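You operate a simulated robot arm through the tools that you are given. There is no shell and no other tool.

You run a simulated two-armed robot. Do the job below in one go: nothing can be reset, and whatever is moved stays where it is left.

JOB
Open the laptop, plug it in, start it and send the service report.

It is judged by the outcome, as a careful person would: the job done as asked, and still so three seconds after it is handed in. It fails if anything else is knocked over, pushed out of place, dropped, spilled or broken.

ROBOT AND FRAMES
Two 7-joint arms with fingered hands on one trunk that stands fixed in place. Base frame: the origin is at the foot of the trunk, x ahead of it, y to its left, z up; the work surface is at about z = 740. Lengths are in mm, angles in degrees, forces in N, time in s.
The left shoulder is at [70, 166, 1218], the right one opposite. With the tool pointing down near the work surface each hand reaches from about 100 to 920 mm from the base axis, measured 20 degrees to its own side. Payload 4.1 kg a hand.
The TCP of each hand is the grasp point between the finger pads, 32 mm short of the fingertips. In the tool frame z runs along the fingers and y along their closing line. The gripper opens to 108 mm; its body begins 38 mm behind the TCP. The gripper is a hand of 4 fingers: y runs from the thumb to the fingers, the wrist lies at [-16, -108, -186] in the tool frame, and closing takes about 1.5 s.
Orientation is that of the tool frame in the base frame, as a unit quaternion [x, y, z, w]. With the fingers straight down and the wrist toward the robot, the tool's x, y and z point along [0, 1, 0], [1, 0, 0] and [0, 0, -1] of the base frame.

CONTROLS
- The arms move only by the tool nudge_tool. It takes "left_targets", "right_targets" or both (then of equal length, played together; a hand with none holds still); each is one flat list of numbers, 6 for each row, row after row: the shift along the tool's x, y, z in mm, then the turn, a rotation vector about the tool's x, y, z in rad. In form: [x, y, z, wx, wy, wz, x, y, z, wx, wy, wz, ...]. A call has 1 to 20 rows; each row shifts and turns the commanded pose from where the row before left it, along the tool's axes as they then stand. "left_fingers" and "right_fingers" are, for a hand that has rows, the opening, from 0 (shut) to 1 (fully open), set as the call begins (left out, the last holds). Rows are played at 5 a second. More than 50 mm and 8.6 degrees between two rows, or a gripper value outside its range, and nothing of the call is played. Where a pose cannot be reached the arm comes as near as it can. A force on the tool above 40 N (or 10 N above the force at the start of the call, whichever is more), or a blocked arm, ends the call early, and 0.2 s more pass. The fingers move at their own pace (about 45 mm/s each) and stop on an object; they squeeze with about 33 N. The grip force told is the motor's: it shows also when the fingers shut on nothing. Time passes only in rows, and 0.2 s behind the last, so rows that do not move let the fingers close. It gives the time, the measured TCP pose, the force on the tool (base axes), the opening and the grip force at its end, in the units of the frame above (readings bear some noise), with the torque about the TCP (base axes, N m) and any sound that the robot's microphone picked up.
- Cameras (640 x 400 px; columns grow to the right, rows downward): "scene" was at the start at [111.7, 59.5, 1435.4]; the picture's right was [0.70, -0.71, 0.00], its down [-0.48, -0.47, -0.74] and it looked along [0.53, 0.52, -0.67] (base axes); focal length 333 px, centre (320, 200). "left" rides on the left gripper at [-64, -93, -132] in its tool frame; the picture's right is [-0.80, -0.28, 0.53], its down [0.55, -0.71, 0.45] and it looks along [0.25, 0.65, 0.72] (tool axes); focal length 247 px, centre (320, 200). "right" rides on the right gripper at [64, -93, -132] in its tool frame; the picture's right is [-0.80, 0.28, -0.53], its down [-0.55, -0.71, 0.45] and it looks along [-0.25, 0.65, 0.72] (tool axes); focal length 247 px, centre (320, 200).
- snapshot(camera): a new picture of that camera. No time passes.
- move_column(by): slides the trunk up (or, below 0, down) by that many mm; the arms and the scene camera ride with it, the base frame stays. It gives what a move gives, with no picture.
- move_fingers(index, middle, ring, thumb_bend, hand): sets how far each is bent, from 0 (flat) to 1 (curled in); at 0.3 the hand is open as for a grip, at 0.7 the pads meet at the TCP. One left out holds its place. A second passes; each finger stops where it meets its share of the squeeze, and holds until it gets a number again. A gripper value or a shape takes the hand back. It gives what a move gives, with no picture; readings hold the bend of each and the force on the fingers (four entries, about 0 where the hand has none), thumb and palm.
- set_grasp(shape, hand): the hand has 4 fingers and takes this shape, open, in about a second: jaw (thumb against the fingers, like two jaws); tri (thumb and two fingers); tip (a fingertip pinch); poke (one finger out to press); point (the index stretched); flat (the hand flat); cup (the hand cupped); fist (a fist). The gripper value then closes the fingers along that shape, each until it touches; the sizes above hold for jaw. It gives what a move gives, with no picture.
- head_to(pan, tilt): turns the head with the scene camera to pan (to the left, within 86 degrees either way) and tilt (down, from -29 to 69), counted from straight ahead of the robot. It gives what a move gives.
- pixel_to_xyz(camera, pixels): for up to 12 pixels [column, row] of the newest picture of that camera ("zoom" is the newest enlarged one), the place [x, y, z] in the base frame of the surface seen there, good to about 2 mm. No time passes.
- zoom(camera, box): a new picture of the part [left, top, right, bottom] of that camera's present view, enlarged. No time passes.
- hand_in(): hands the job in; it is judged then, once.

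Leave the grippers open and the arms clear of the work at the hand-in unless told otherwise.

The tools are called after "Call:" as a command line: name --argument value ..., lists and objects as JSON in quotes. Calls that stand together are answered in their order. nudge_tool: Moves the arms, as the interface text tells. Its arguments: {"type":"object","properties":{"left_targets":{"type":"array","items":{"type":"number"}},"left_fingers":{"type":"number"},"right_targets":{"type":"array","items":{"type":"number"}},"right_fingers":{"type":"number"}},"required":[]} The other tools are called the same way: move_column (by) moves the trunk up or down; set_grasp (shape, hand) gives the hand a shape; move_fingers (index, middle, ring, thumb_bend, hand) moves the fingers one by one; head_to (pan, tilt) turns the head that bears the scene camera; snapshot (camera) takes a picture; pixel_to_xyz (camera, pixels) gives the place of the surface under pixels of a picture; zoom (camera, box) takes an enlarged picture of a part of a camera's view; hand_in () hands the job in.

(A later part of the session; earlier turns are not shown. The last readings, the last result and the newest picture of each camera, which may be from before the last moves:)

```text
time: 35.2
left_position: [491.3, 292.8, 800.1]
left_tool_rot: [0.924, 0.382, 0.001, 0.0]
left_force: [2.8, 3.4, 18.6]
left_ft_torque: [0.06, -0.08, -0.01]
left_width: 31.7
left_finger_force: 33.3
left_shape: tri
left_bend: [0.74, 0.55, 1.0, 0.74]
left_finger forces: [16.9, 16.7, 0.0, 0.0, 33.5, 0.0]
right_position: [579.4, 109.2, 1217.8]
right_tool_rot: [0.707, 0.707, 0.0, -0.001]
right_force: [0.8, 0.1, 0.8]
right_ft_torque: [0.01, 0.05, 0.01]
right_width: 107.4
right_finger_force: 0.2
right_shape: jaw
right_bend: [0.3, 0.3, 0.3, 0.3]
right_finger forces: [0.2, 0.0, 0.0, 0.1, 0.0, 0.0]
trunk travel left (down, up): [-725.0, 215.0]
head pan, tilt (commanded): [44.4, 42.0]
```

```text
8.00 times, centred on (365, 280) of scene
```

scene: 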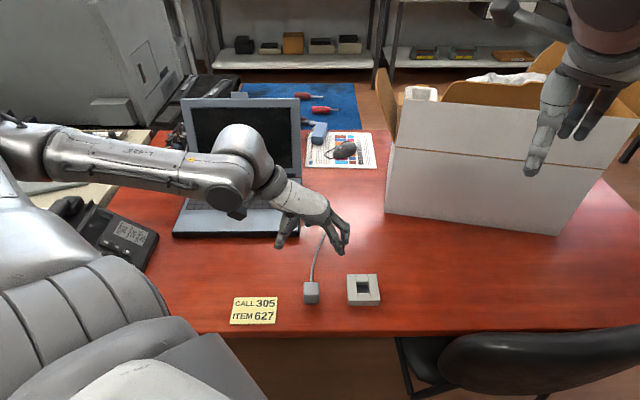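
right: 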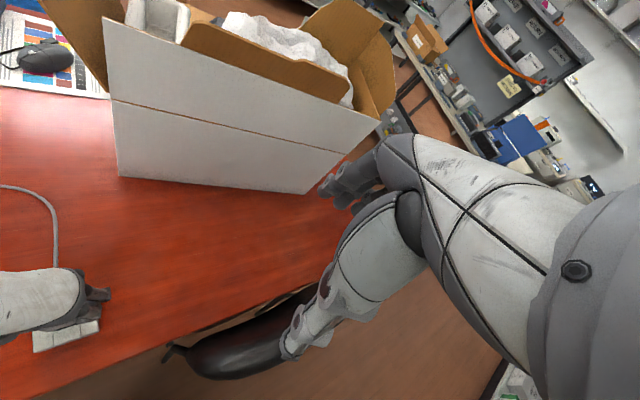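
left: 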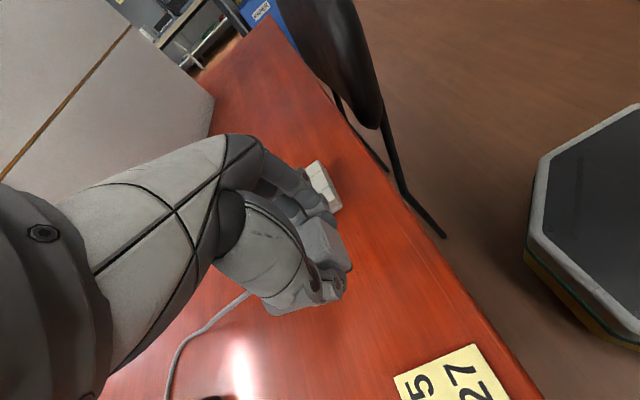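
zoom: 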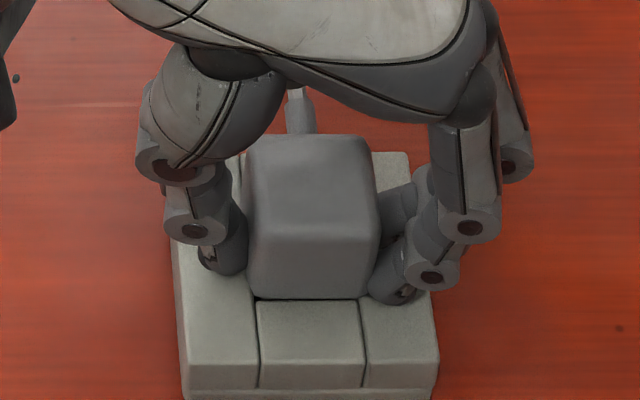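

Firm stop now (18.6 N). I measure the plug top to see how deep it sits.

Call:
pixel_to_xyz --camera "zoom" --pixels '[[310, 160], [265, 150], [360, 150], [310, 280], [270, 285], [365, 285], [310, 310], [400, 290], [230, 262], [215, 330], [400, 330], [310, 295]]'

Call:
zoom --camera "left" --box '[240, 150, 440, 330]'

```text
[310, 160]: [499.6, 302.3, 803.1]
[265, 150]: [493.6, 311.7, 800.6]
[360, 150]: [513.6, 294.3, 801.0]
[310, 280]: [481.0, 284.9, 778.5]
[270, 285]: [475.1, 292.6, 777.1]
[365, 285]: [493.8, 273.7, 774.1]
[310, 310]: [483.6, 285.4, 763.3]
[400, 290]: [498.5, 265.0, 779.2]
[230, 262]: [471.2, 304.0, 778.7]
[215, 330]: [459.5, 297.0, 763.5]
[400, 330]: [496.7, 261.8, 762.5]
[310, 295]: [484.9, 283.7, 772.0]
```

```text
2.22 times, centred on (340, 240) of left
```

zoom: 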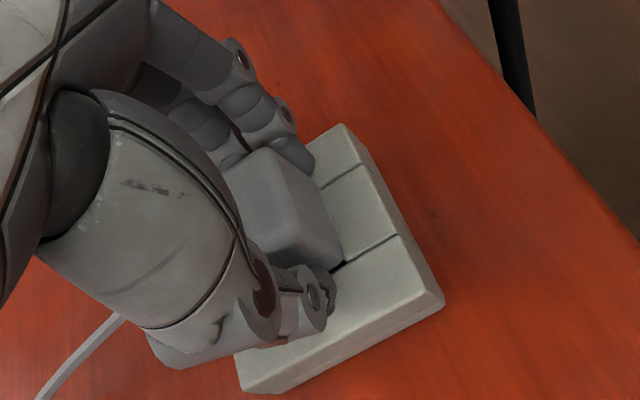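

The plug top is at ~801 (was 791 on the desk), i.e. the prong tip rests on the hole floor (~751). One more firm press to be sure it is seated.

Call:
nudge_tool --left_targets '[0, 0, 1.2, 0, 0, 0, 0, 0, 0, 0, 0, 0]'

Call:
zoom --camera "scene" --box '[335, 255, 395, 305]'

Call:
pixel_to_xyz --camera "zoom" --pixels '[[310, 160], [265, 150], [360, 150], [310, 170]]'

```text
time: 35.8
left_position: [490.3, 291.7, 798.9]
left_tool_rot: [0.924, 0.383, 0.002, 0.002]
left_force: [5.1, 3.1, 29.8]
left_ft_torque: [0.07, -0.08, -0.07]
left_width: 32.1
left_finger_force: 33.1
left_shape: tri
left_bend: [0.74, 0.55, 1.0, 0.74]
left_finger forces: [18.3, 18.3, 0.0, 0.0, 35.2, 0.0]
right_position: [577.8, 109.7, 1217.8]
right_tool_rot: [0.707, 0.707, 0.002, 0.0]
right_force: [0.0, -0.4, 0.3]
right_ft_torque: [0.02, -0.01, 0.0]
right_width: 107.5
right_finger_force: 0.1
right_shape: jaw
right_bend: [0.3, 0.3, 0.3, 0.3]
right_finger forces: [0.0, 0.1, 0.0, 0.0, 0.0, 0.0]
trunk travel left (down, up): [-725.0, 215.0]
head pan, tilt (commanded): [44.4, 42.0]
```

```text
8.00 times, centred on (365, 280) of scene
```

zoom: 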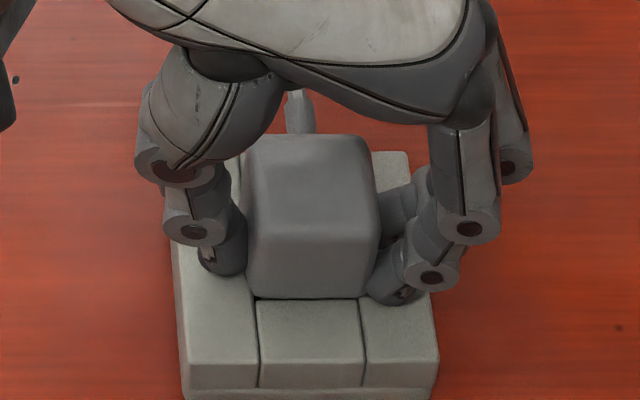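

```text
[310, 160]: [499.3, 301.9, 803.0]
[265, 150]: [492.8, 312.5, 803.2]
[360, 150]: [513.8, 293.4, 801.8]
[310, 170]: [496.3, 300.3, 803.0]
```

No further movement at 30 N: the plug is seated. I take off the pressure, open the hand, and rise straight up.

Call:
nudge_tool --left_targets '[0, 0, -2.7, 0, 0, 0, 0, 0, 0, 0, 0, 0]'

Call:
nudge_tool --left_targets '[0, 0, 0, 0, 0, 0, 0, 0, 0, 0, 0, 0, 0, 0, 0, 0, 0, 0, 0, 0, 0, 0, 0, 0, 0, 0, 0, 0, 0, 0, 0, 0, 0, 0, 0, 0, 0, 0, -10, 0, 0, 0, 0, 0, -20, 0, 0, 0, 0, 0, -30, 0, 0, 0, 0, 0, -40, 0, 0, 0, 0, 0, -45, 0, 0, 0]' --left_fingers 1.0

Call:
snapshot --camera "scene"

Call:
snapshot --camera "left"

```text
time: 36.4
left_position: [489.4, 292.5, 798.9]
left_tool_rot: [0.925, 0.381, -0.001, 0.0]
left_force: [5.2, 0.0, 19.5]
left_ft_torque: [0.02, -0.12, 0.0]
left_width: 32.0
left_finger_force: 33.3
left_shape: tri
left_bend: [0.74, 0.55, 1.0, 0.74]
left_finger forces: [18.5, 18.5, 0.0, 0.0, 33.4, 0.1]
right_position: [578.6, 108.6, 1216.8]
right_tool_rot: [0.707, 0.707, 0.0, 0.0]
right_force: [-0.3, 0.2, 0.2]
right_ft_torque: [0.0, -0.03, -0.01]
right_width: 107.4
right_finger_force: 0.1
right_shape: jaw
right_bend: [0.3, 0.3, 0.3, 0.3]
right_finger forces: [0.1, 0.1, 0.1, 0.0, 0.0, 0.0]
trunk travel left (down, up): [-725.0, 215.0]
head pan, tilt (commanded): [44.4, 42.0]
```

```text
time: 38.8
left_position: [492.7, 293.3, 946.3]
left_tool_rot: [0.924, 0.382, -0.001, 0.001]
left_force: [-0.4, -0.9, -0.8]
left_ft_torque: [-0.01, 0.01, 0.04]
left_width: 107.7
left_finger_force: 0.0
left_shape: tri
left_bend: [0.3, 0.3, 0.99, 0.3]
left_finger forces: [0.0, 0.0, 0.1, 0.0, 0.0, 0.1]
right_position: [579.7, 109.5, 1217.2]
right_tool_rot: [0.707, 0.708, 0.0, 0.0]
right_force: [0.1, -0.4, 0.0]
right_ft_torque: [0.03, 0.01, 0.0]
right_width: 107.8
right_finger_force: 0.1
right_shape: jaw
right_bend: [0.3, 0.3, 0.3, 0.3]
right_finger forces: [0.1, 0.0, 0.0, 0.0, 0.0, 0.1]
trunk travel left (down, up): [-725.0, 215.0]
head pan, tilt (commanded): [44.4, 42.0]
```

```text
taken
```

scene: 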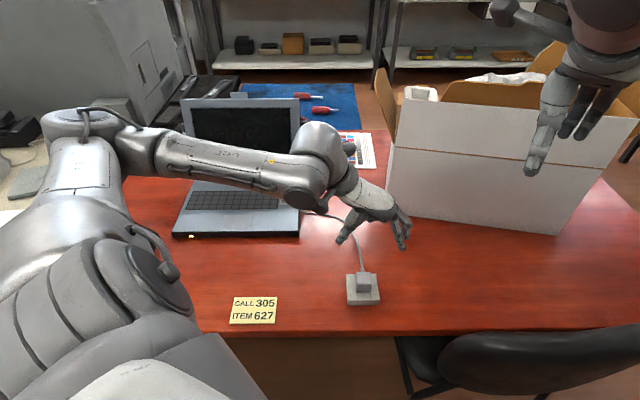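

```text
taken
```

left: 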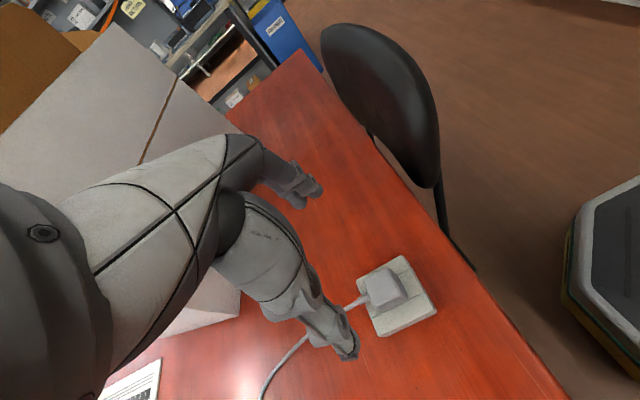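

The plug stays in the socket, and a small light has appeared at the laptop's front edge (scene px ~190,236). I zoom in on both.

Call:
zoom --camera "scene" --box '[160, 180, 320, 280]'

Call:
zoom --camera "scene" --box '[320, 240, 420, 320]'

```text
4.00 times, centred on (240, 230) of scene
```

zoom: 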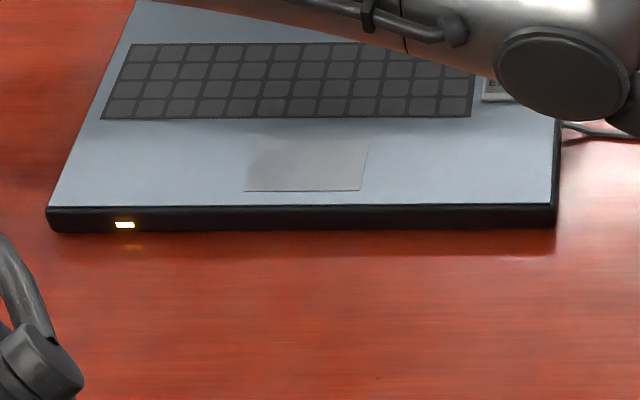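

```text
5.00 times, centred on (370, 280) of scene
```

zoom: 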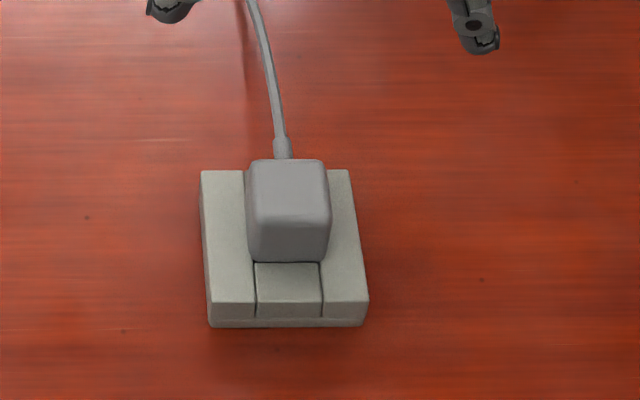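

The amber charge light is on, so the laptop has power. Next is the POWER key. I raise the left hand, yaw it back to face the laptop, and take the poke shape.

Call:
nudge_tool --left_targets '[0, 0, -45, 0, 0, 0, 0, 0, -45, 0, 0, 0, 0, 0, -45, 0, 0, 0, 0, -30, 0, 0, 0, -0.131, 0, -30, 0, 0, 0, -0.131, 0, -30, 0, 0, 0, -0.131, 0, 0, 0, 0, 0, -0.131, 0, 0, 0, 0, 0, -0.131, 0, 0, 0, 0, 0, -0.131, 0, 0, 0, 0, 0, -0.131, 0, 0, 0, 0, 0, -0.131, 0, 0, 0, 0, 0, -0.131, 0, 0, 0, 0, 0, -0.131, 0, 0, 0, 0, 0, -0.131, 0, 0, 0, 0, 0, -0.131]'

Call:
set_grasp --hand "left" --shape "poke"

Call:
snapshot --camera "scene"

Call:
snapshot --camera "left"

```text
time: 42.0
left_position: [478.8, 357.5, 1077.8]
left_tool_rot: [0.405, 0.914, -0.004, -0.001]
left_force: [0.5, 0.4, 0.5]
left_ft_torque: [0.06, -0.01, 0.02]
left_width: 107.8
left_finger_force: 0.1
left_shape: tri
left_bend: [0.3, 0.3, 0.99, 0.3]
left_finger forces: [0.0, 0.1, 0.0, 0.0, 0.0, 0.1]
left hand out of reach, approached as far as the arm can: row 5, 6, 7, 8, 9, 10, 11, 12
right_position: [580.7, 109.4, 1216.0]
right_tool_rot: [0.707, 0.707, 0.0, -0.001]
right_force: [-1.0, -0.4, 0.1]
right_ft_torque: [0.02, 0.01, -0.02]
right_width: 107.6
right_finger_force: 0.0
right_shape: jaw
right_bend: [0.3, 0.3, 0.3, 0.3]
right_finger forces: [0.0, 0.1, 0.0, 0.0, 0.0, 0.0]
trunk travel left (down, up): [-725.0, 215.0]
head pan, tilt (commanded): [44.4, 42.0]
```

```text
time: 42.9
left_position: [477.6, 357.9, 1074.8]
left_tool_rot: [0.405, 0.914, -0.004, 0.0]
left_force: [0.8, -0.4, 0.4]
left_ft_torque: [0.0, -0.01, -0.01]
left_width: 0.0
left_finger_force: 0.0
left_shape: poke
left_bend: [0.7, 0.7, 0.99, 1.0]
left_finger forces: [0.1, 0.0, 0.0, 0.0, 0.1, 0.1]
right_position: [580.4, 110.7, 1216.3]
right_tool_rot: [0.707, 0.707, 0.0, 0.0]
right_force: [-1.0, -0.5, 0.2]
right_ft_torque: [-0.02, -0.01, -0.02]
right_width: 107.4
right_finger_force: 0.0
right_shape: jaw
right_bend: [0.3, 0.3, 0.3, 0.3]
right_finger forces: [0.1, 0.0, 0.0, 0.0, 0.0, 0.0]
trunk travel left (down, up): [-725.0, 215.0]
head pan, tilt (commanded): [44.4, 42.0]
```

```text
taken
```

scene: 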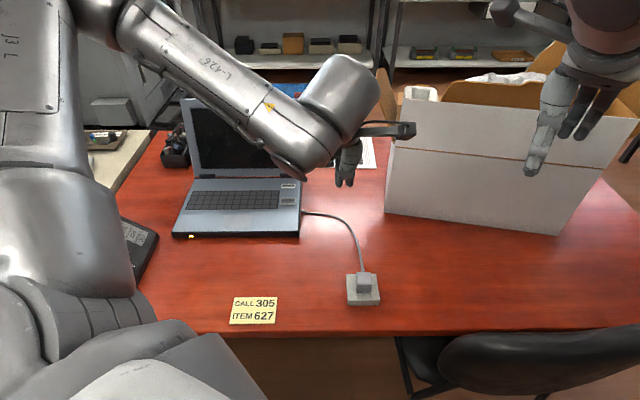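

```text
taken
```

left: 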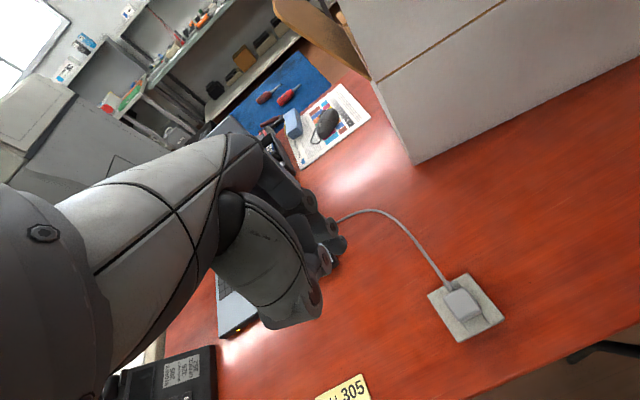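

Let me look at the poke hand shape in detail.

Call:
zoom --camera "scene" --box '[310, 110, 390, 200]'

Call:
zoom --camera "left" --box '[220, 140, 420, 340]'

```text
4.44 times, centred on (350, 155) of scene
```

zoom: 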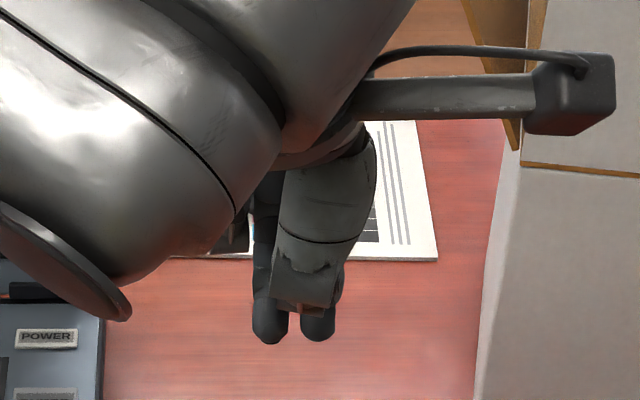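

```text
2.00 times, centred on (320, 240) of left
```

zoom: 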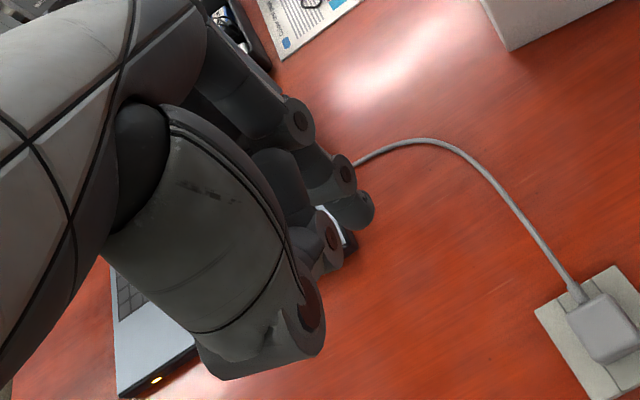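

Two fingertips stick out in poke. I curl the middle finger too, so that only the index points down.

Call:
move_fingers --hand "left" --middle 1.0 --ring 1.0 --index 0.5

Call:
zoom --camera "scene" --box '[310, 110, 390, 200]'

Call:
zoom --camera "left" --box '[220, 140, 420, 340]'

```text
time: 43.9
left_position: [477.6, 358.5, 1075.4]
left_tool_rot: [0.406, 0.914, -0.004, -0.002]
left_force: [0.2, 1.3, -0.6]
left_ft_torque: [-0.01, -0.04, -0.01]
left_width: 49.7
left_finger_force: 0.0
left_shape: fingers
left_bend: [0.5, 1.0, 1.0, 1.0]
left_finger forces: [0.0, 0.1, 0.0, 0.1, 0.0, 0.0]
right_position: [579.9, 110.0, 1217.3]
right_tool_rot: [0.707, 0.708, 0.0, 0.0]
right_force: [0.0, -0.1, -0.7]
right_ft_torque: [-0.02, 0.04, 0.0]
right_width: 107.6
right_finger_force: 0.0
right_shape: jaw
right_bend: [0.3, 0.3, 0.3, 0.3]
right_finger forces: [0.0, 0.1, 0.0, 0.0, 0.0, 0.0]
trunk travel left (down, up): [-725.0, 215.0]
head pan, tilt (commanded): [44.4, 42.0]
```

```text
4.44 times, centred on (350, 155) of scene
```

zoom: 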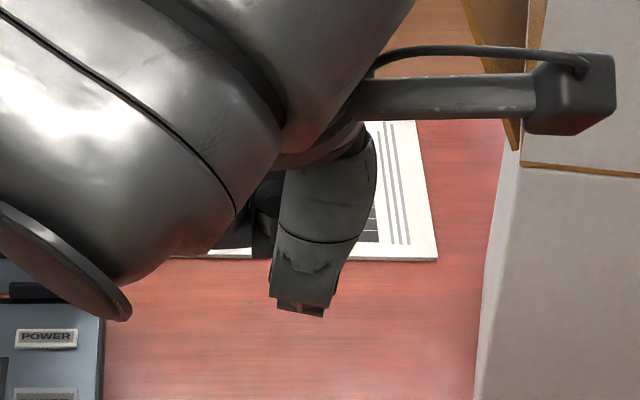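

```text
2.00 times, centred on (320, 240) of left
```

zoom: 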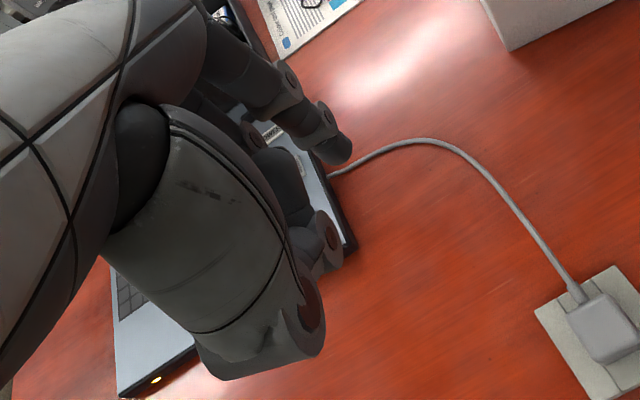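

Call:
pixel_to_xyz --camera "zoom" --pixels '[[340, 150], [332, 155], [345, 145], [322, 115], [330, 240], [310, 320], [265, 370]]'

```text
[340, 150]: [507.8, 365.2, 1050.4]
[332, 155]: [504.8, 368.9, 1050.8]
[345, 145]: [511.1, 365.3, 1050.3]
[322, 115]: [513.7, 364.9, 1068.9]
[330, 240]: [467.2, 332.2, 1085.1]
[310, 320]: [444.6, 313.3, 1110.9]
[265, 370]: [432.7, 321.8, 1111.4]
```

Index tip is about 30 mm beyond and 30 mm ahead of the TCP. I correct the small yaw error and move the hand over the keyboard's right part, staying high in front of the screen.

Call:
nudge_tool --left_targets '[0, 0, 0, 0, 0, -0.049, 29.4, 40, 0, 0, 0, 0, 29.4, 40, 0, 0, 0, 0, 29.4, 40, 0, 0, 0, 0, 29.4, 40, 0, 0, 0, 0, 29.4, 40, 0, 0, 0, 0]'

Call:
snapshot --camera "scene"

Call:
snapshot --camera "left"

```text
time: 45.3
left_position: [514.1, 605.9, 1070.9]
left_tool_rot: [0.383, 0.924, -0.006, -0.001]
left_force: [0.2, 0.0, -0.3]
left_ft_torque: [-0.02, -0.04, -0.02]
left_width: 50.1
left_finger_force: 0.1
left_shape: fingers
left_bend: [0.5, 1.0, 1.0, 1.0]
left_finger forces: [0.0, 0.0, 0.1, 0.0, 0.0, 0.1]
right_position: [581.5, 111.6, 1216.2]
right_tool_rot: [0.707, 0.707, -0.002, 0.0]
right_force: [-0.8, -0.2, 0.1]
right_ft_torque: [-0.01, -0.04, 0.02]
right_width: 107.8
right_finger_force: 0.1
right_shape: jaw
right_bend: [0.3, 0.3, 0.3, 0.3]
right_finger forces: [0.0, 0.0, 0.0, 0.1, 0.0, 0.0]
trunk travel left (down, up): [-725.0, 215.0]
head pan, tilt (commanded): [44.4, 42.0]
```

```text
taken
```

scene: 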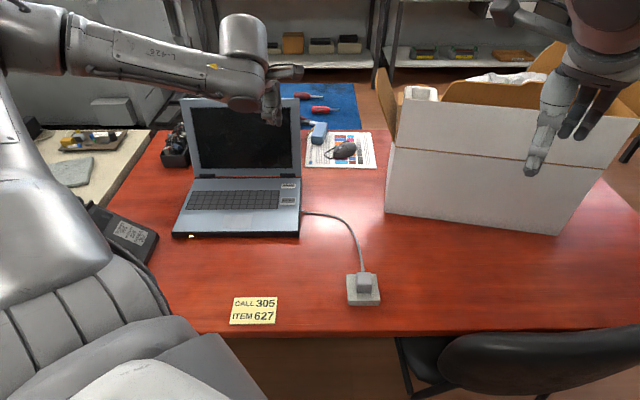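

```text
taken
```

left: 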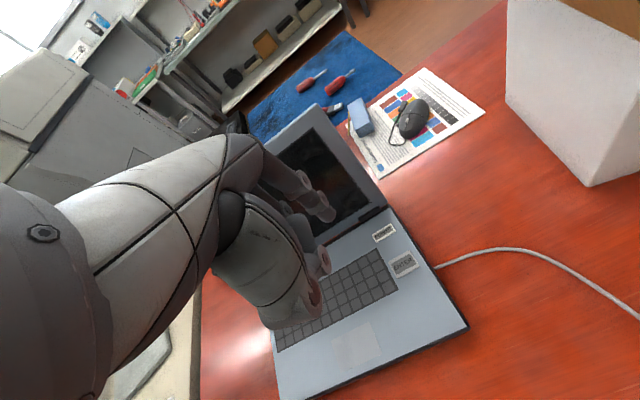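

The left camera sees POWER (384,232) and ENTER (403,265). I measure both keys from here.

Call:
zoom --camera "left" --box '[350, 205, 450, 295]'

Call:
zoom --camera "scene" --box '[180, 90, 310, 220]'

```text
4.44 times, centred on (400, 250) of left
```

zoom: 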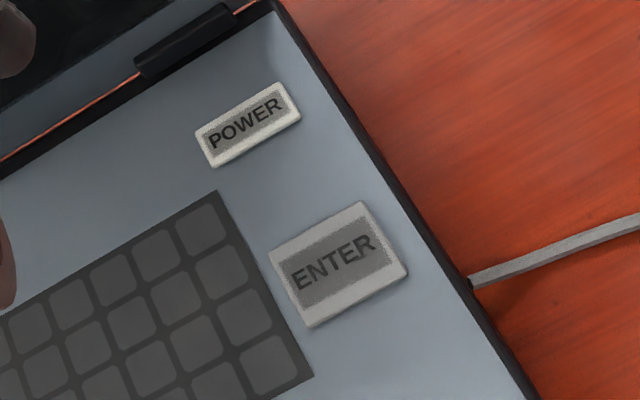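

```text
3.08 times, centred on (245, 155) of scene
```

zoom: 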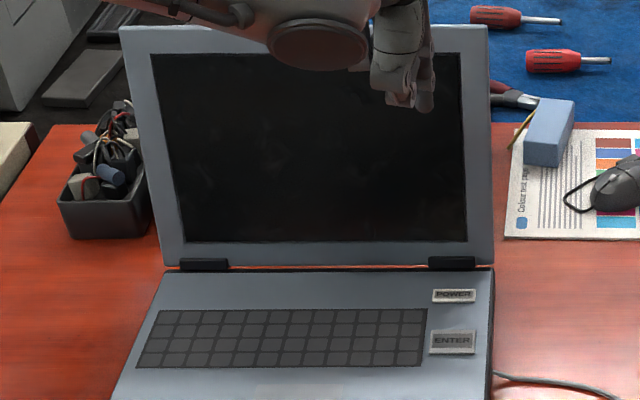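

Call:
pixel_to_xyz --camera "left" --pixels '[[383, 233], [402, 266]]'

Call:
zoom --camera "left" --box '[350, 205, 450, 295]'

Call:
pixel_to_xyz --camera "zoom" --pixels '[[248, 124], [202, 135], [290, 100], [215, 160], [280, 90], [338, 265], [280, 255], [395, 270], [310, 318], [360, 208], [180, 70], [20, 50]]'

```text
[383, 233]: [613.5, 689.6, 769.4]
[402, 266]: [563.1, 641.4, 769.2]
```

```text
4.44 times, centred on (400, 250) of left
```

zoom: 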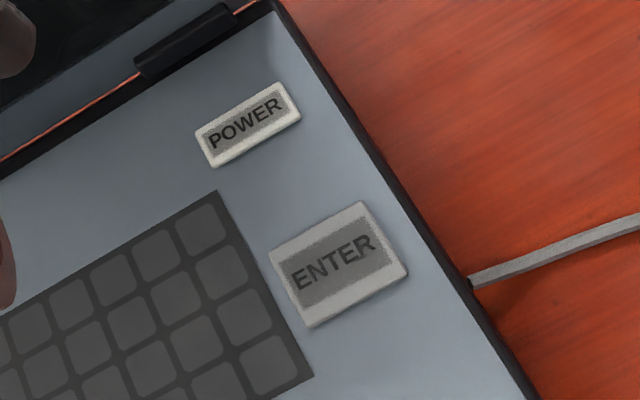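

```text
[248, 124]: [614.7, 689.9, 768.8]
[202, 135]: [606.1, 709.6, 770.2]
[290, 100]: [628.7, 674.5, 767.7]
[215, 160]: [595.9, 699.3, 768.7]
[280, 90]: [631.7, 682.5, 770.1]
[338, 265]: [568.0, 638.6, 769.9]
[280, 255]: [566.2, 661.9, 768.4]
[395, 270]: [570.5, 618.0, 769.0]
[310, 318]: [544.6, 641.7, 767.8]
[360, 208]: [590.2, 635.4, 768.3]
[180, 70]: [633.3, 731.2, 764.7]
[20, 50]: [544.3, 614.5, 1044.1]
```

Call:
zoom --camera "scene" --box '[255, 85, 305, 135]'

Call:
pixel_to_xyz --camera "zoom" --pixels '[[345, 300], [330, 320], [290, 300], [270, 290], [300, 310], [345, 320], [355, 280]]'

```text
8.00 times, centred on (280, 110) of scene
```

zoom: 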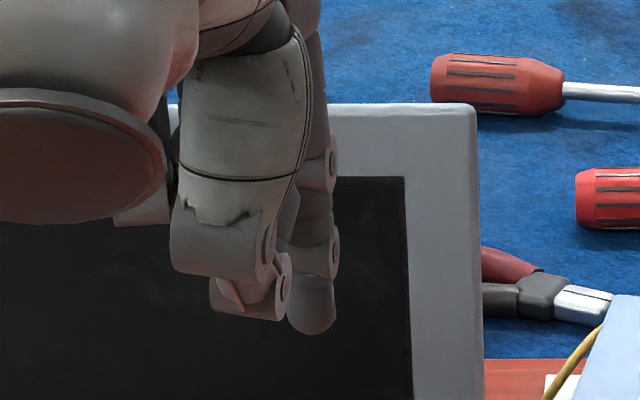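

```text
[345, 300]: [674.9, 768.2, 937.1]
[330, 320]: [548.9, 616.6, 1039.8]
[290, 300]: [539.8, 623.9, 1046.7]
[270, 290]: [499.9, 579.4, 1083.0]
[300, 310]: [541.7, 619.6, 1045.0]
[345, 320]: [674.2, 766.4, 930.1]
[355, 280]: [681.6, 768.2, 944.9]
```

Index tip sits at about tool offset (−12, +33, +34). I descend over the keyboard to z≈846 (tip ~40 mm above keys), then move forward over POWER.

Call:
nudge_tool --left_targets '[0, 0, 45, 0, 0, 0, 0, 0, 45, 0, 0, 0, 0, 0, 45, 0, 0, 0, 0, 0, 45, 0, 0, 0, 0, 0, 45, 0, 0, 0, 0, 32, 0, 0, 0, 0, 0, 32, 0, 0, 0, 0, 0, 32, 0, 0, 0, 0]'

Call:
snapshot --camera "scene"

Call:
snapshot --camera "left"

```text
time: 47.1
left_position: [540.5, 639.2, 915.0]
left_tool_rot: [0.384, 0.923, -0.005, -0.001]
left_force: [-0.3, -0.3, 0.4]
left_ft_torque: [-0.01, 0.04, 0.0]
left_width: 50.0
left_finger_force: 0.1
left_shape: fingers
left_bend: [0.5, 1.0, 1.0, 1.0]
left_finger forces: [0.0, 0.0, 0.0, 0.0, 0.0, 0.0]
left hand out of reach, approached as far as the arm can: row 5, 6, 7, 8
right_position: [579.5, 111.4, 1216.2]
right_tool_rot: [0.707, 0.707, 0.0, 0.0]
right_force: [-0.5, 0.4, 0.4]
right_ft_torque: [0.0, -0.02, -0.06]
right_width: 107.4
right_finger_force: 0.1
right_shape: jaw
right_bend: [0.3, 0.3, 0.3, 0.3]
right_finger forces: [0.0, 0.0, 0.1, 0.0, 0.1, 0.0]
trunk travel left (down, up): [-725.0, 215.0]
head pan, tilt (commanded): [44.4, 42.0]
```

```text
taken
```

scene: 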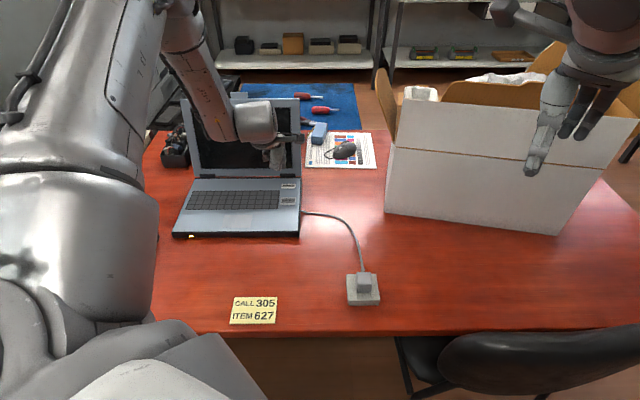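

```text
taken
```

left: 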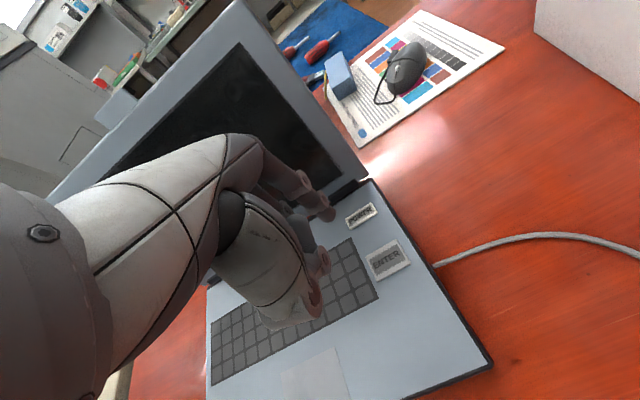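

The arm couldn't get lower with fingers straight down here (stopped at z 915). I bend the index to 0.7 and pitch the hand forward by 30°, which brings the wrist nearer to me.

Call:
move_fingers --hand "left" --index 0.7

Call:
nudge_tool --left_targets '[0, 0, 0, -0.131, 0, 0, 0, 0, 0, -0.131, 0, 0, 0, 0, 0, -0.131, 0, 0, 0, 0, 0, -0.131, 0, 0]'

Call:
snapshot --camera "scene"

Call:
snapshot --camera "left"

```text
time: 48.1
left_position: [541.6, 638.1, 914.9]
left_tool_rot: [0.384, 0.923, -0.004, -0.001]
left_force: [1.0, 0.3, 0.0]
left_ft_torque: [-0.06, 0.01, -0.02]
left_width: 35.1
left_finger_force: 0.1
left_shape: fingers
left_bend: [0.7, 1.0, 1.0, 1.0]
left_finger forces: [0.0, 0.0, 0.1, 0.0, 0.0, 0.1]
right_position: [579.5, 110.2, 1217.0]
right_tool_rot: [0.707, 0.707, 0.0, 0.0]
right_force: [-0.5, 0.2, -0.1]
right_ft_torque: [0.01, -0.03, 0.01]
right_width: 107.8
right_finger_force: 0.1
right_shape: jaw
right_bend: [0.3, 0.3, 0.3, 0.3]
right_finger forces: [0.1, 0.0, 0.0, 0.0, 0.0, 0.0]
trunk travel left (down, up): [-725.0, 215.0]
head pan, tilt (commanded): [44.4, 42.0]
```

```text
time: 49.1
left_position: [528.5, 632.0, 957.4]
left_tool_rot: [0.372, 0.893, 0.235, 0.099]
left_force: [-0.3, 0.3, 0.2]
left_ft_torque: [0.02, 0.01, 0.03]
left_width: 35.3
left_finger_force: 0.0
left_shape: fingers
left_bend: [0.7, 1.0, 1.0, 1.0]
left_finger forces: [0.0, 0.1, 0.0, 0.0, 0.1, 0.1]
left hand out of reach, approached as far as the arm can: row 2, 3, 4
right_position: [579.8, 110.2, 1217.6]
right_tool_rot: [0.707, 0.707, 0.0, 0.001]
right_force: [0.5, 0.1, -0.7]
right_ft_torque: [0.0, -0.04, 0.05]
right_width: 107.5
right_finger_force: 0.0
right_shape: jaw
right_bend: [0.3, 0.3, 0.3, 0.3]
right_finger forces: [0.0, 0.0, 0.1, 0.0, 0.0, 0.0]
trunk travel left (down, up): [-725.0, 215.0]
head pan, tilt (commanded): [44.4, 42.0]
```

```text
taken
```

scene: 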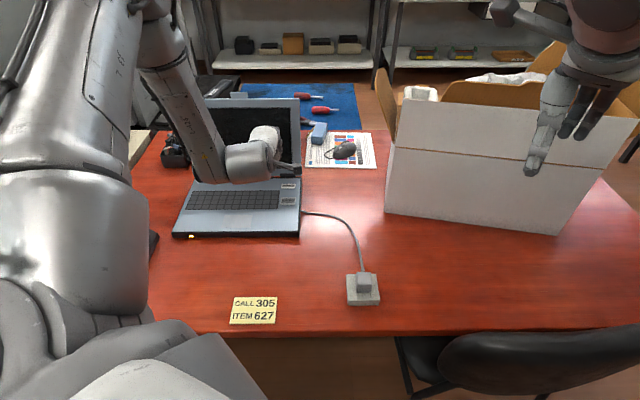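

```text
taken
```

left: 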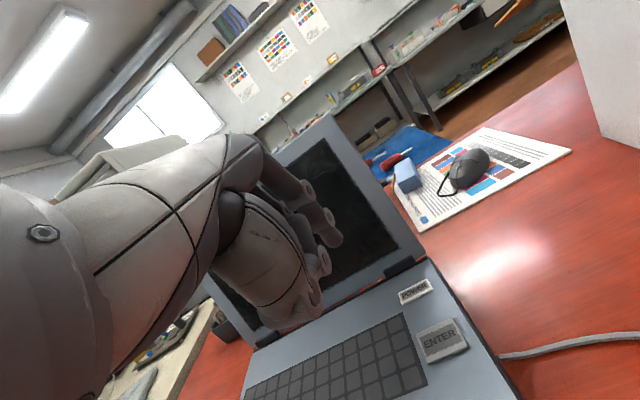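

The arm is in an awkward elbow posture since the last turn. I back out along the fingers and re-level the hand, to return to the posture I used before.

Call:
nudge_tool --left_targets '[0, -4.5, -42.8, 0, 0, 0, 0, -4.5, -42.8, 0, 0, 0, 0, -4.5, -42.8, 0, 0, 0, 0, -4.5, -42.8, 0, 0, 0, 0, 0, 0, 0.129, 0, 0, 0, 0, 0, 0.129, 0, 0, 0, 0, 0, 0.129, 0, 0, 0, 0, 0, 0.129, 0, 0]'

Call:
snapshot --camera "scene"

```text
time: 50.9
left_position: [458.5, 561.9, 1097.5]
left_tool_rot: [0.383, 0.924, -0.002, 0.0]
left_force: [-0.7, -0.1, 0.3]
left_ft_torque: [-0.02, 0.02, -0.03]
left_width: 35.0
left_finger_force: 0.1
left_shape: fingers
left_bend: [0.7, 1.0, 1.0, 1.0]
left_finger forces: [0.0, 0.1, 0.1, 0.0, 0.1, 0.0]
right_position: [581.5, 110.3, 1215.0]
right_tool_rot: [0.707, 0.707, -0.001, 0.0]
right_force: [-0.5, -0.3, -0.4]
right_ft_torque: [0.01, 0.0, -0.01]
right_width: 107.4
right_finger_force: 0.0
right_shape: jaw
right_bend: [0.3, 0.3, 0.3, 0.3]
right_finger forces: [0.1, 0.0, 0.0, 0.1, 0.0, 0.1]
trunk travel left (down, up): [-725.0, 215.0]
head pan, tilt (commanded): [44.4, 42.0]
```

```text
taken
```

scene: 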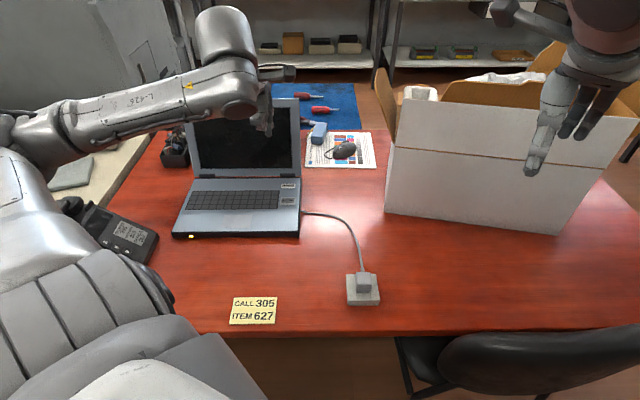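

Posture is back to normal. Now I repeat the approach that worked for the lid: draw back toward me, pitch the fingers forward ~35°, then come down low in front and go forward over the keyboard.

Call:
nudge_tool --left_targets '[0, -30, 20, 0, 0, 0, 0, -30, 20, 0, 0, 0, 0, -20, 20, 0, 0, 0, 0, 0, 20, -0.125, 0, 0, 0, 0, 20, -0.125, 0, 0, 0, 0, 10, -0.125, 0, 0, 0, 0, 0, -0.125, 0, 0, 0, 0, 0, -0.125, 0, 0]'

Call:
snapshot --camera "scene"

```text
time: 52.7
left_position: [411.6, 511.7, 986.2]
left_tool_rot: [0.366, 0.878, 0.285, 0.118]
left_force: [0.4, -0.4, 0.2]
left_ft_torque: [0.03, 0.02, 0.02]
left_width: 35.1
left_finger_force: 0.2
left_shape: fingers
left_bend: [0.7, 1.0, 1.0, 1.0]
left_finger forces: [0.0, 0.0, 0.0, 0.0, 0.0, 0.0]
left hand out of reach, approached as far as the arm can: row 3, 4
right_position: [583.3, 108.6, 1214.0]
right_tool_rot: [0.707, 0.708, 0.001, -0.002]
right_force: [0.0, -0.6, -0.1]
right_ft_torque: [0.03, 0.02, 0.01]
right_width: 107.4
right_finger_force: 0.1
right_shape: jaw
right_bend: [0.3, 0.3, 0.3, 0.3]
right_finger forces: [0.1, 0.1, 0.0, 0.1, 0.0, 0.1]
trunk travel left (down, up): [-725.0, 215.0]
head pan, tilt (commanded): [44.4, 42.0]
```

```text
taken
```

scene: 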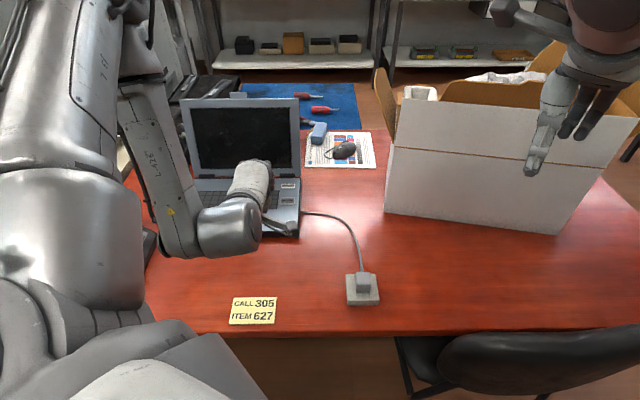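

Call:
nudge_tool --left_targets '[0, -13.7, 35.8, 0, 0, 0, 0, -13.7, 35.8, 0, 0, 0, 0, -13.7, 35.8, 0, 0, 0, 0, -13.7, 35.8, 0, 0, 0]'

Call:
snapshot --camera "scene"

Call:
snapshot --camera "left"

```text
time: 53.7
left_position: [432.4, 564.8, 967.2]
left_tool_rot: [0.364, 0.88, 0.282, 0.117]
left_force: [-0.5, 1.1, -1.0]
left_ft_torque: [0.03, -0.01, -0.02]
left_width: 35.2
left_finger_force: 0.0
left_shape: fingers
left_bend: [0.7, 1.0, 1.0, 1.0]
left_finger forces: [0.1, 0.0, 0.0, 0.0, 0.1, 0.0]
left hand out of reach, approached as far as the arm can: row 1, 2, 3, 4
right_position: [580.1, 111.0, 1216.6]
right_tool_rot: [0.707, 0.707, -0.001, 0.0]
right_force: [-0.1, 0.5, 0.3]
right_ft_torque: [-0.04, 0.04, -0.02]
right_width: 107.5
right_finger_force: 0.0
right_shape: jaw
right_bend: [0.3, 0.3, 0.3, 0.3]
right_finger forces: [0.0, 0.1, 0.1, 0.1, 0.0, 0.0]
trunk travel left (down, up): [-725.0, 215.0]
head pan, tilt (commanded): [44.4, 42.0]
```

```text
taken
```

scene: 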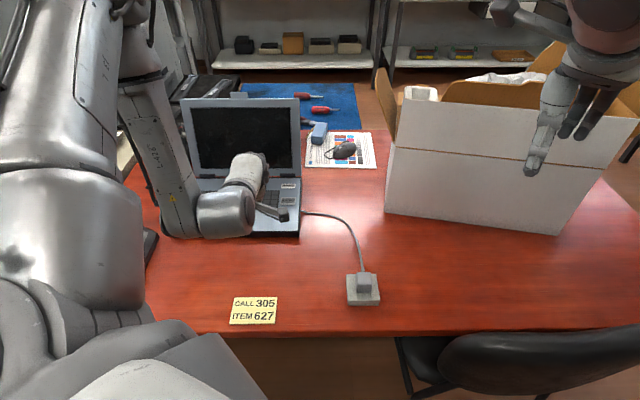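

```text
taken
```

left: 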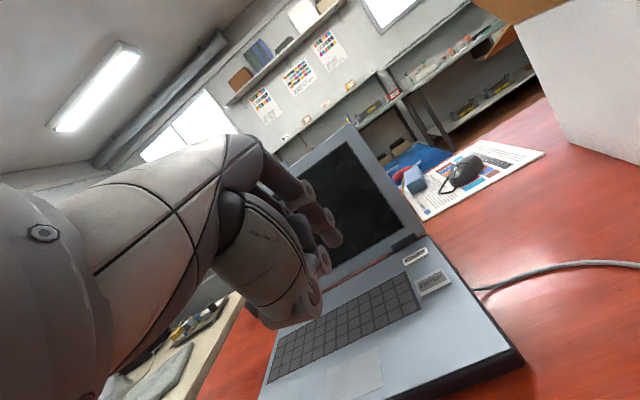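

Going down here is blocked by a joint limit with this yaw. I back up, level the hand, and turn it to yaw 0 (fingers' closing line straight ahead of me), which should suit this spot better.

Call:
nudge_tool --left_targets '[0, 0, -43, 0, 0, 0, 0, 0, -43, 0, 0, 0, 0, 0, -43, 0.1, 0, 0, 0, 0, 0, 0.13, 0, 0, 0, 0, 0, 0.13, 0, 0, 0, 0, 0, 0.13, 0, 0, 0, 0, 0, 0.135, 0, 0, 0, 0, 0, 0, 0, 0.131, 0, 0, 0, 0, 0, 0.131, 0, 0, 0, 0, 0, 0.131, 0, 0, 0, 0, 0, 0.131, 0, 0, 0, 0, 0, 0.131, 0, 0, 0, 0, 0, 0.131]'

Call:
snapshot --camera "scene"

```text
time: 56.5
left_position: [407.3, 540.6, 1050.4]
left_tool_rot: [0.709, 0.705, 0.0, 0.001]
left_force: [0.0, -0.3, 0.7]
left_ft_torque: [-0.01, -0.02, -0.02]
left_width: 35.1
left_finger_force: 0.0
left_shape: fingers
left_bend: [0.7, 1.0, 1.0, 1.0]
left_finger forces: [0.0, 0.1, 0.1, 0.1, 0.0, 0.0]
left hand out of reach, approached as far as the arm can: row 3, 4
right_position: [579.8, 110.8, 1216.3]
right_tool_rot: [0.707, 0.707, 0.0, 0.001]
right_force: [-0.2, 0.9, 0.6]
right_ft_torque: [-0.02, 0.0, -0.04]
right_width: 107.5
right_finger_force: 0.1
right_shape: jaw
right_bend: [0.3, 0.3, 0.3, 0.3]
right_finger forces: [0.0, 0.1, 0.0, 0.1, 0.0, 0.1]
trunk travel left (down, up): [-725.0, 215.0]
head pan, tilt (commanded): [44.4, 42.0]
```

```text
taken
```

scene: 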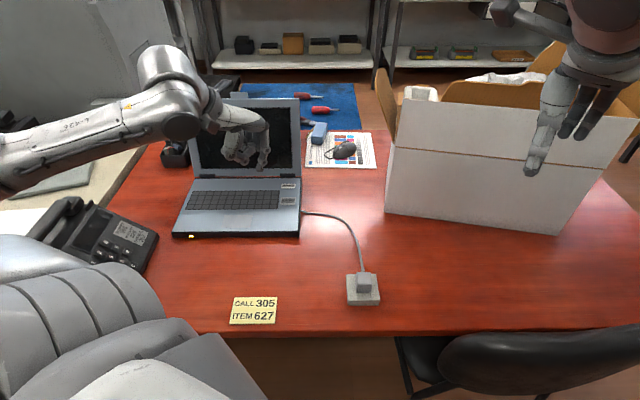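

Good natural posture now. I look at the index tip to get its offset.

Call:
zoom --camera "scene" --box '[215, 100, 295, 180]'

Call:
zoom --camera "left" --box '[220, 140, 420, 340]'

```text
5.00 times, centred on (255, 140) of scene
```

zoom: 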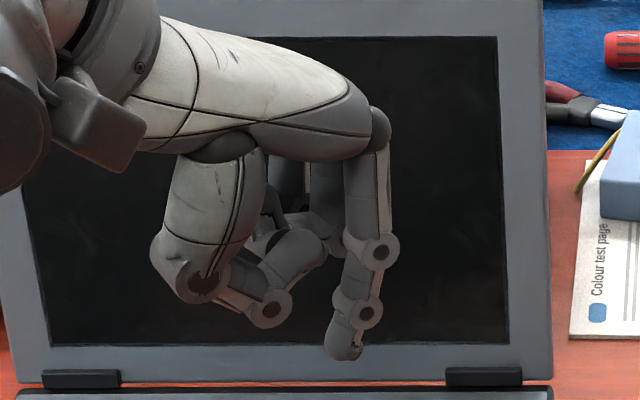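

```text
2.00 times, centred on (320, 240) of left
```

zoom: 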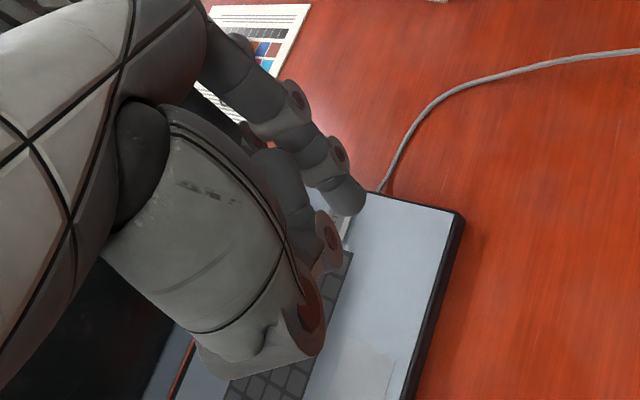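

Call:
pixel_to_xyz --camera "zoom" --pixels '[[350, 200], [358, 190], [345, 210], [338, 150]]'

Call:
zoom --camera "scene" --box '[215, 100, 295, 180]'

Call:
pixel_to_xyz --camera "zoom" --pixels '[[343, 350], [335, 345], [352, 345], [345, 335], [342, 357], [270, 320]]'

```text
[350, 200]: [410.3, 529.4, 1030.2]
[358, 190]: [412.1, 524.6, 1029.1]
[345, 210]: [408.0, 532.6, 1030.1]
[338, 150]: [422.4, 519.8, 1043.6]
```

```text
5.00 times, centred on (255, 140) of scene
```

zoom: 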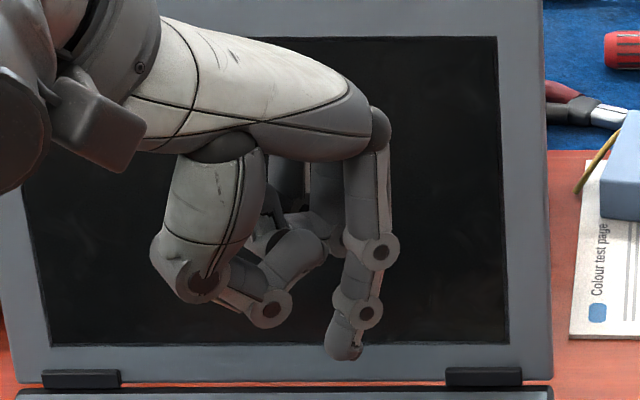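

```text
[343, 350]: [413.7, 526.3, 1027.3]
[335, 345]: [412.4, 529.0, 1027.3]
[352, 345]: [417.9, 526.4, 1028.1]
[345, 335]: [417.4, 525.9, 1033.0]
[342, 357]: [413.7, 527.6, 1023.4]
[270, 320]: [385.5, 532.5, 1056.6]
```

Tip offset from TCP is about (+8, −9.5, −30) in base axes. I move to hover over POWER (614.5,690,769) with ~70 mm of height.

Call:
nudge_tool --left_targets '[22.8, 28.5, 25.7, 0, 0, 0, 22.8, 28.5, 25.7, 0, 0, 0, 22.8, 28.5, 25.7, 0, 0, 0, 22.8, 28.5, 25.7, 0, 0, 0, 22.8, 28.5, 25.7, 0, 0, 0, 22.8, 28.5, 25.7, 0, 0, 0, 22.8, 28.5, 25.7, 0, 0, 0]'

Call:
snapshot --camera "scene"

Call:
snapshot --camera "left"

```text
time: 58.1
left_position: [609.4, 699.8, 871.7]
left_tool_rot: [0.708, 0.706, -0.001, 0.001]
left_force: [0.1, -0.2, -0.9]
left_ft_torque: [-0.05, 0.02, 0.01]
left_width: 35.1
left_finger_force: 0.0
left_shape: fingers
left_bend: [0.7, 1.0, 1.0, 1.0]
left_finger forces: [0.1, 0.1, 0.1, 0.0, 0.1, 0.0]
right_position: [581.6, 110.5, 1216.1]
right_tool_rot: [0.707, 0.708, -0.002, -0.001]
right_force: [-0.8, -0.7, -0.1]
right_ft_torque: [-0.02, 0.06, -0.04]
right_width: 107.7
right_finger_force: 0.0
right_shape: jaw
right_bend: [0.3, 0.3, 0.3, 0.3]
right_finger forces: [0.0, 0.0, 0.1, 0.0, 0.0, 0.0]
trunk travel left (down, up): [-725.0, 215.0]
head pan, tilt (commanded): [44.4, 42.0]
```

```text
taken
```

scene: 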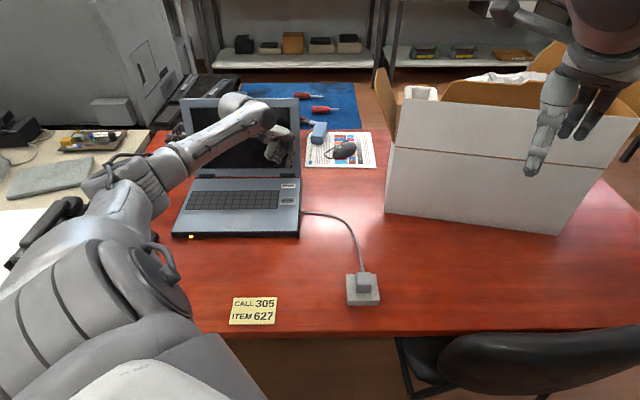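

```text
taken
```

left: 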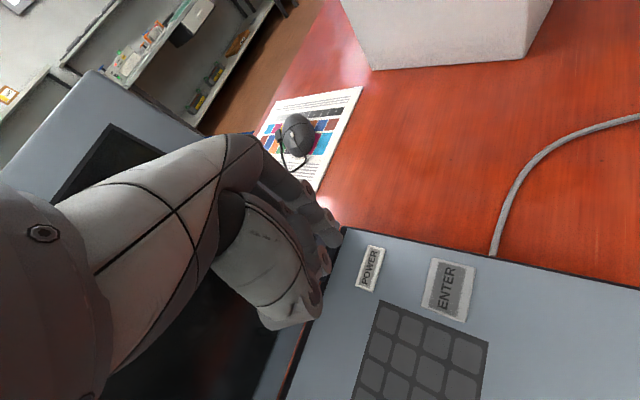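

Reached (609,700,872). I check the tip versus the key from the scene camera before descending.

Call:
zoom --camera "scene" --box '[250, 130, 320, 220]'

Call:
pixel_to_xyz --camera "zoom" --pixels '[[310, 155], [302, 150], [318, 150], [310, 162], [310, 145], [345, 247], [345, 240], [320, 247], [375, 247], [340, 320]]'

```text
4.44 times, centred on (285, 175) of scene
```

zoom: 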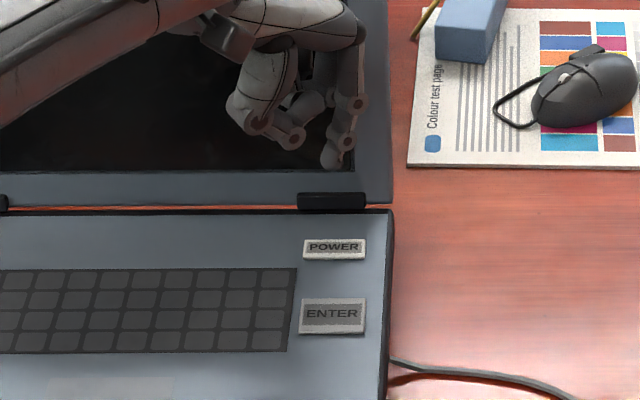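

```text
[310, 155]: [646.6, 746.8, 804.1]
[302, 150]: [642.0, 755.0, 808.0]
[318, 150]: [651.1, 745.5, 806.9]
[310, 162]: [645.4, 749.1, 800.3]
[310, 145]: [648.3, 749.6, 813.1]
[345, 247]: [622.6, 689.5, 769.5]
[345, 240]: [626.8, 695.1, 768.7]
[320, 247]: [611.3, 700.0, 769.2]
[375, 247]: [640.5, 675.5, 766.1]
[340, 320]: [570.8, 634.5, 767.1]
```

Call:
pixel_to_xyz --camera "zoom" --pixels '[[333, 160], [326, 155], [340, 155], [333, 150], [333, 165], [335, 249], [305, 249], [365, 249], [335, 241], [335, 256]]'

```text
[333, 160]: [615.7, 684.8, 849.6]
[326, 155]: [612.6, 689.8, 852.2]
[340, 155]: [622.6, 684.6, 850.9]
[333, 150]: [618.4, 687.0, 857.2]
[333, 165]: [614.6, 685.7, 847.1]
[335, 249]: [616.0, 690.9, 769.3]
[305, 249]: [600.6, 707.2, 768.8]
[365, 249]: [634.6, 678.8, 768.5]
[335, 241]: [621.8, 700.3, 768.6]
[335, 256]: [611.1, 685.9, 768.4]
```

Tip is ~4 mm to the right of the key centre. I correct by (−3,+3) and descend 60 mm.

Call:
nudge_tool --left_targets '[3, -3, 20, 0, 0, 0, 0, 0, 20, 0, 0, 0, 0, 0, 20, 0, 0, 0, 0, 0, 0, 0, 0, 0]'

Call:
zoom --camera "scene" --box '[250, 140, 320, 210]'

Call:
zoom --camera "left" --box '[240, 140, 440, 320]'

```text
time: 59.1
left_position: [604.8, 702.5, 811.3]
left_tool_rot: [0.708, 0.706, 0.0, 0.001]
left_force: [-0.5, 0.9, 0.1]
left_ft_torque: [0.0, 0.0, -0.03]
left_width: 35.0
left_finger_force: 0.0
left_shape: fingers
left_bend: [0.7, 1.0, 1.0, 1.0]
left_finger forces: [0.0, 0.1, 0.0, 0.0, 0.0, 0.1]
right_position: [579.6, 110.8, 1217.3]
right_tool_rot: [0.707, 0.707, 0.001, -0.002]
right_force: [0.4, -0.7, 0.2]
right_ft_torque: [-0.01, 0.01, 0.01]
right_width: 107.8
right_finger_force: 0.0
right_shape: jaw
right_bend: [0.3, 0.3, 0.3, 0.3]
right_finger forces: [0.0, 0.0, 0.1, 0.0, 0.0, 0.0]
trunk travel left (down, up): [-725.0, 215.0]
head pan, tilt (commanded): [44.4, 42.0]
```

```text
5.71 times, centred on (285, 175) of scene
```

zoom: 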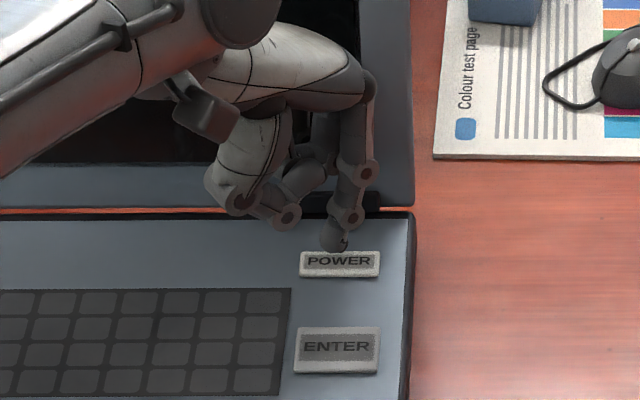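

```text
2.22 times, centred on (340, 230) of left
```

zoom: 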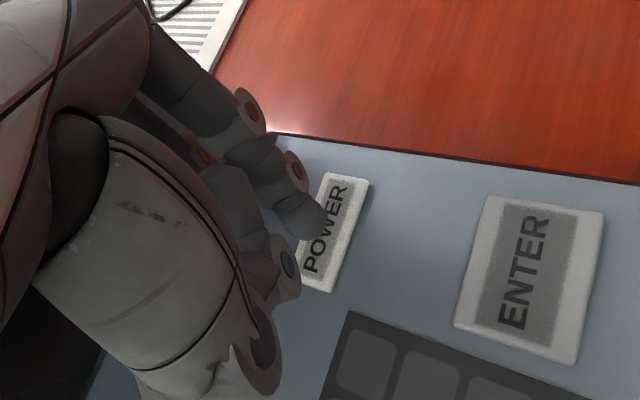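

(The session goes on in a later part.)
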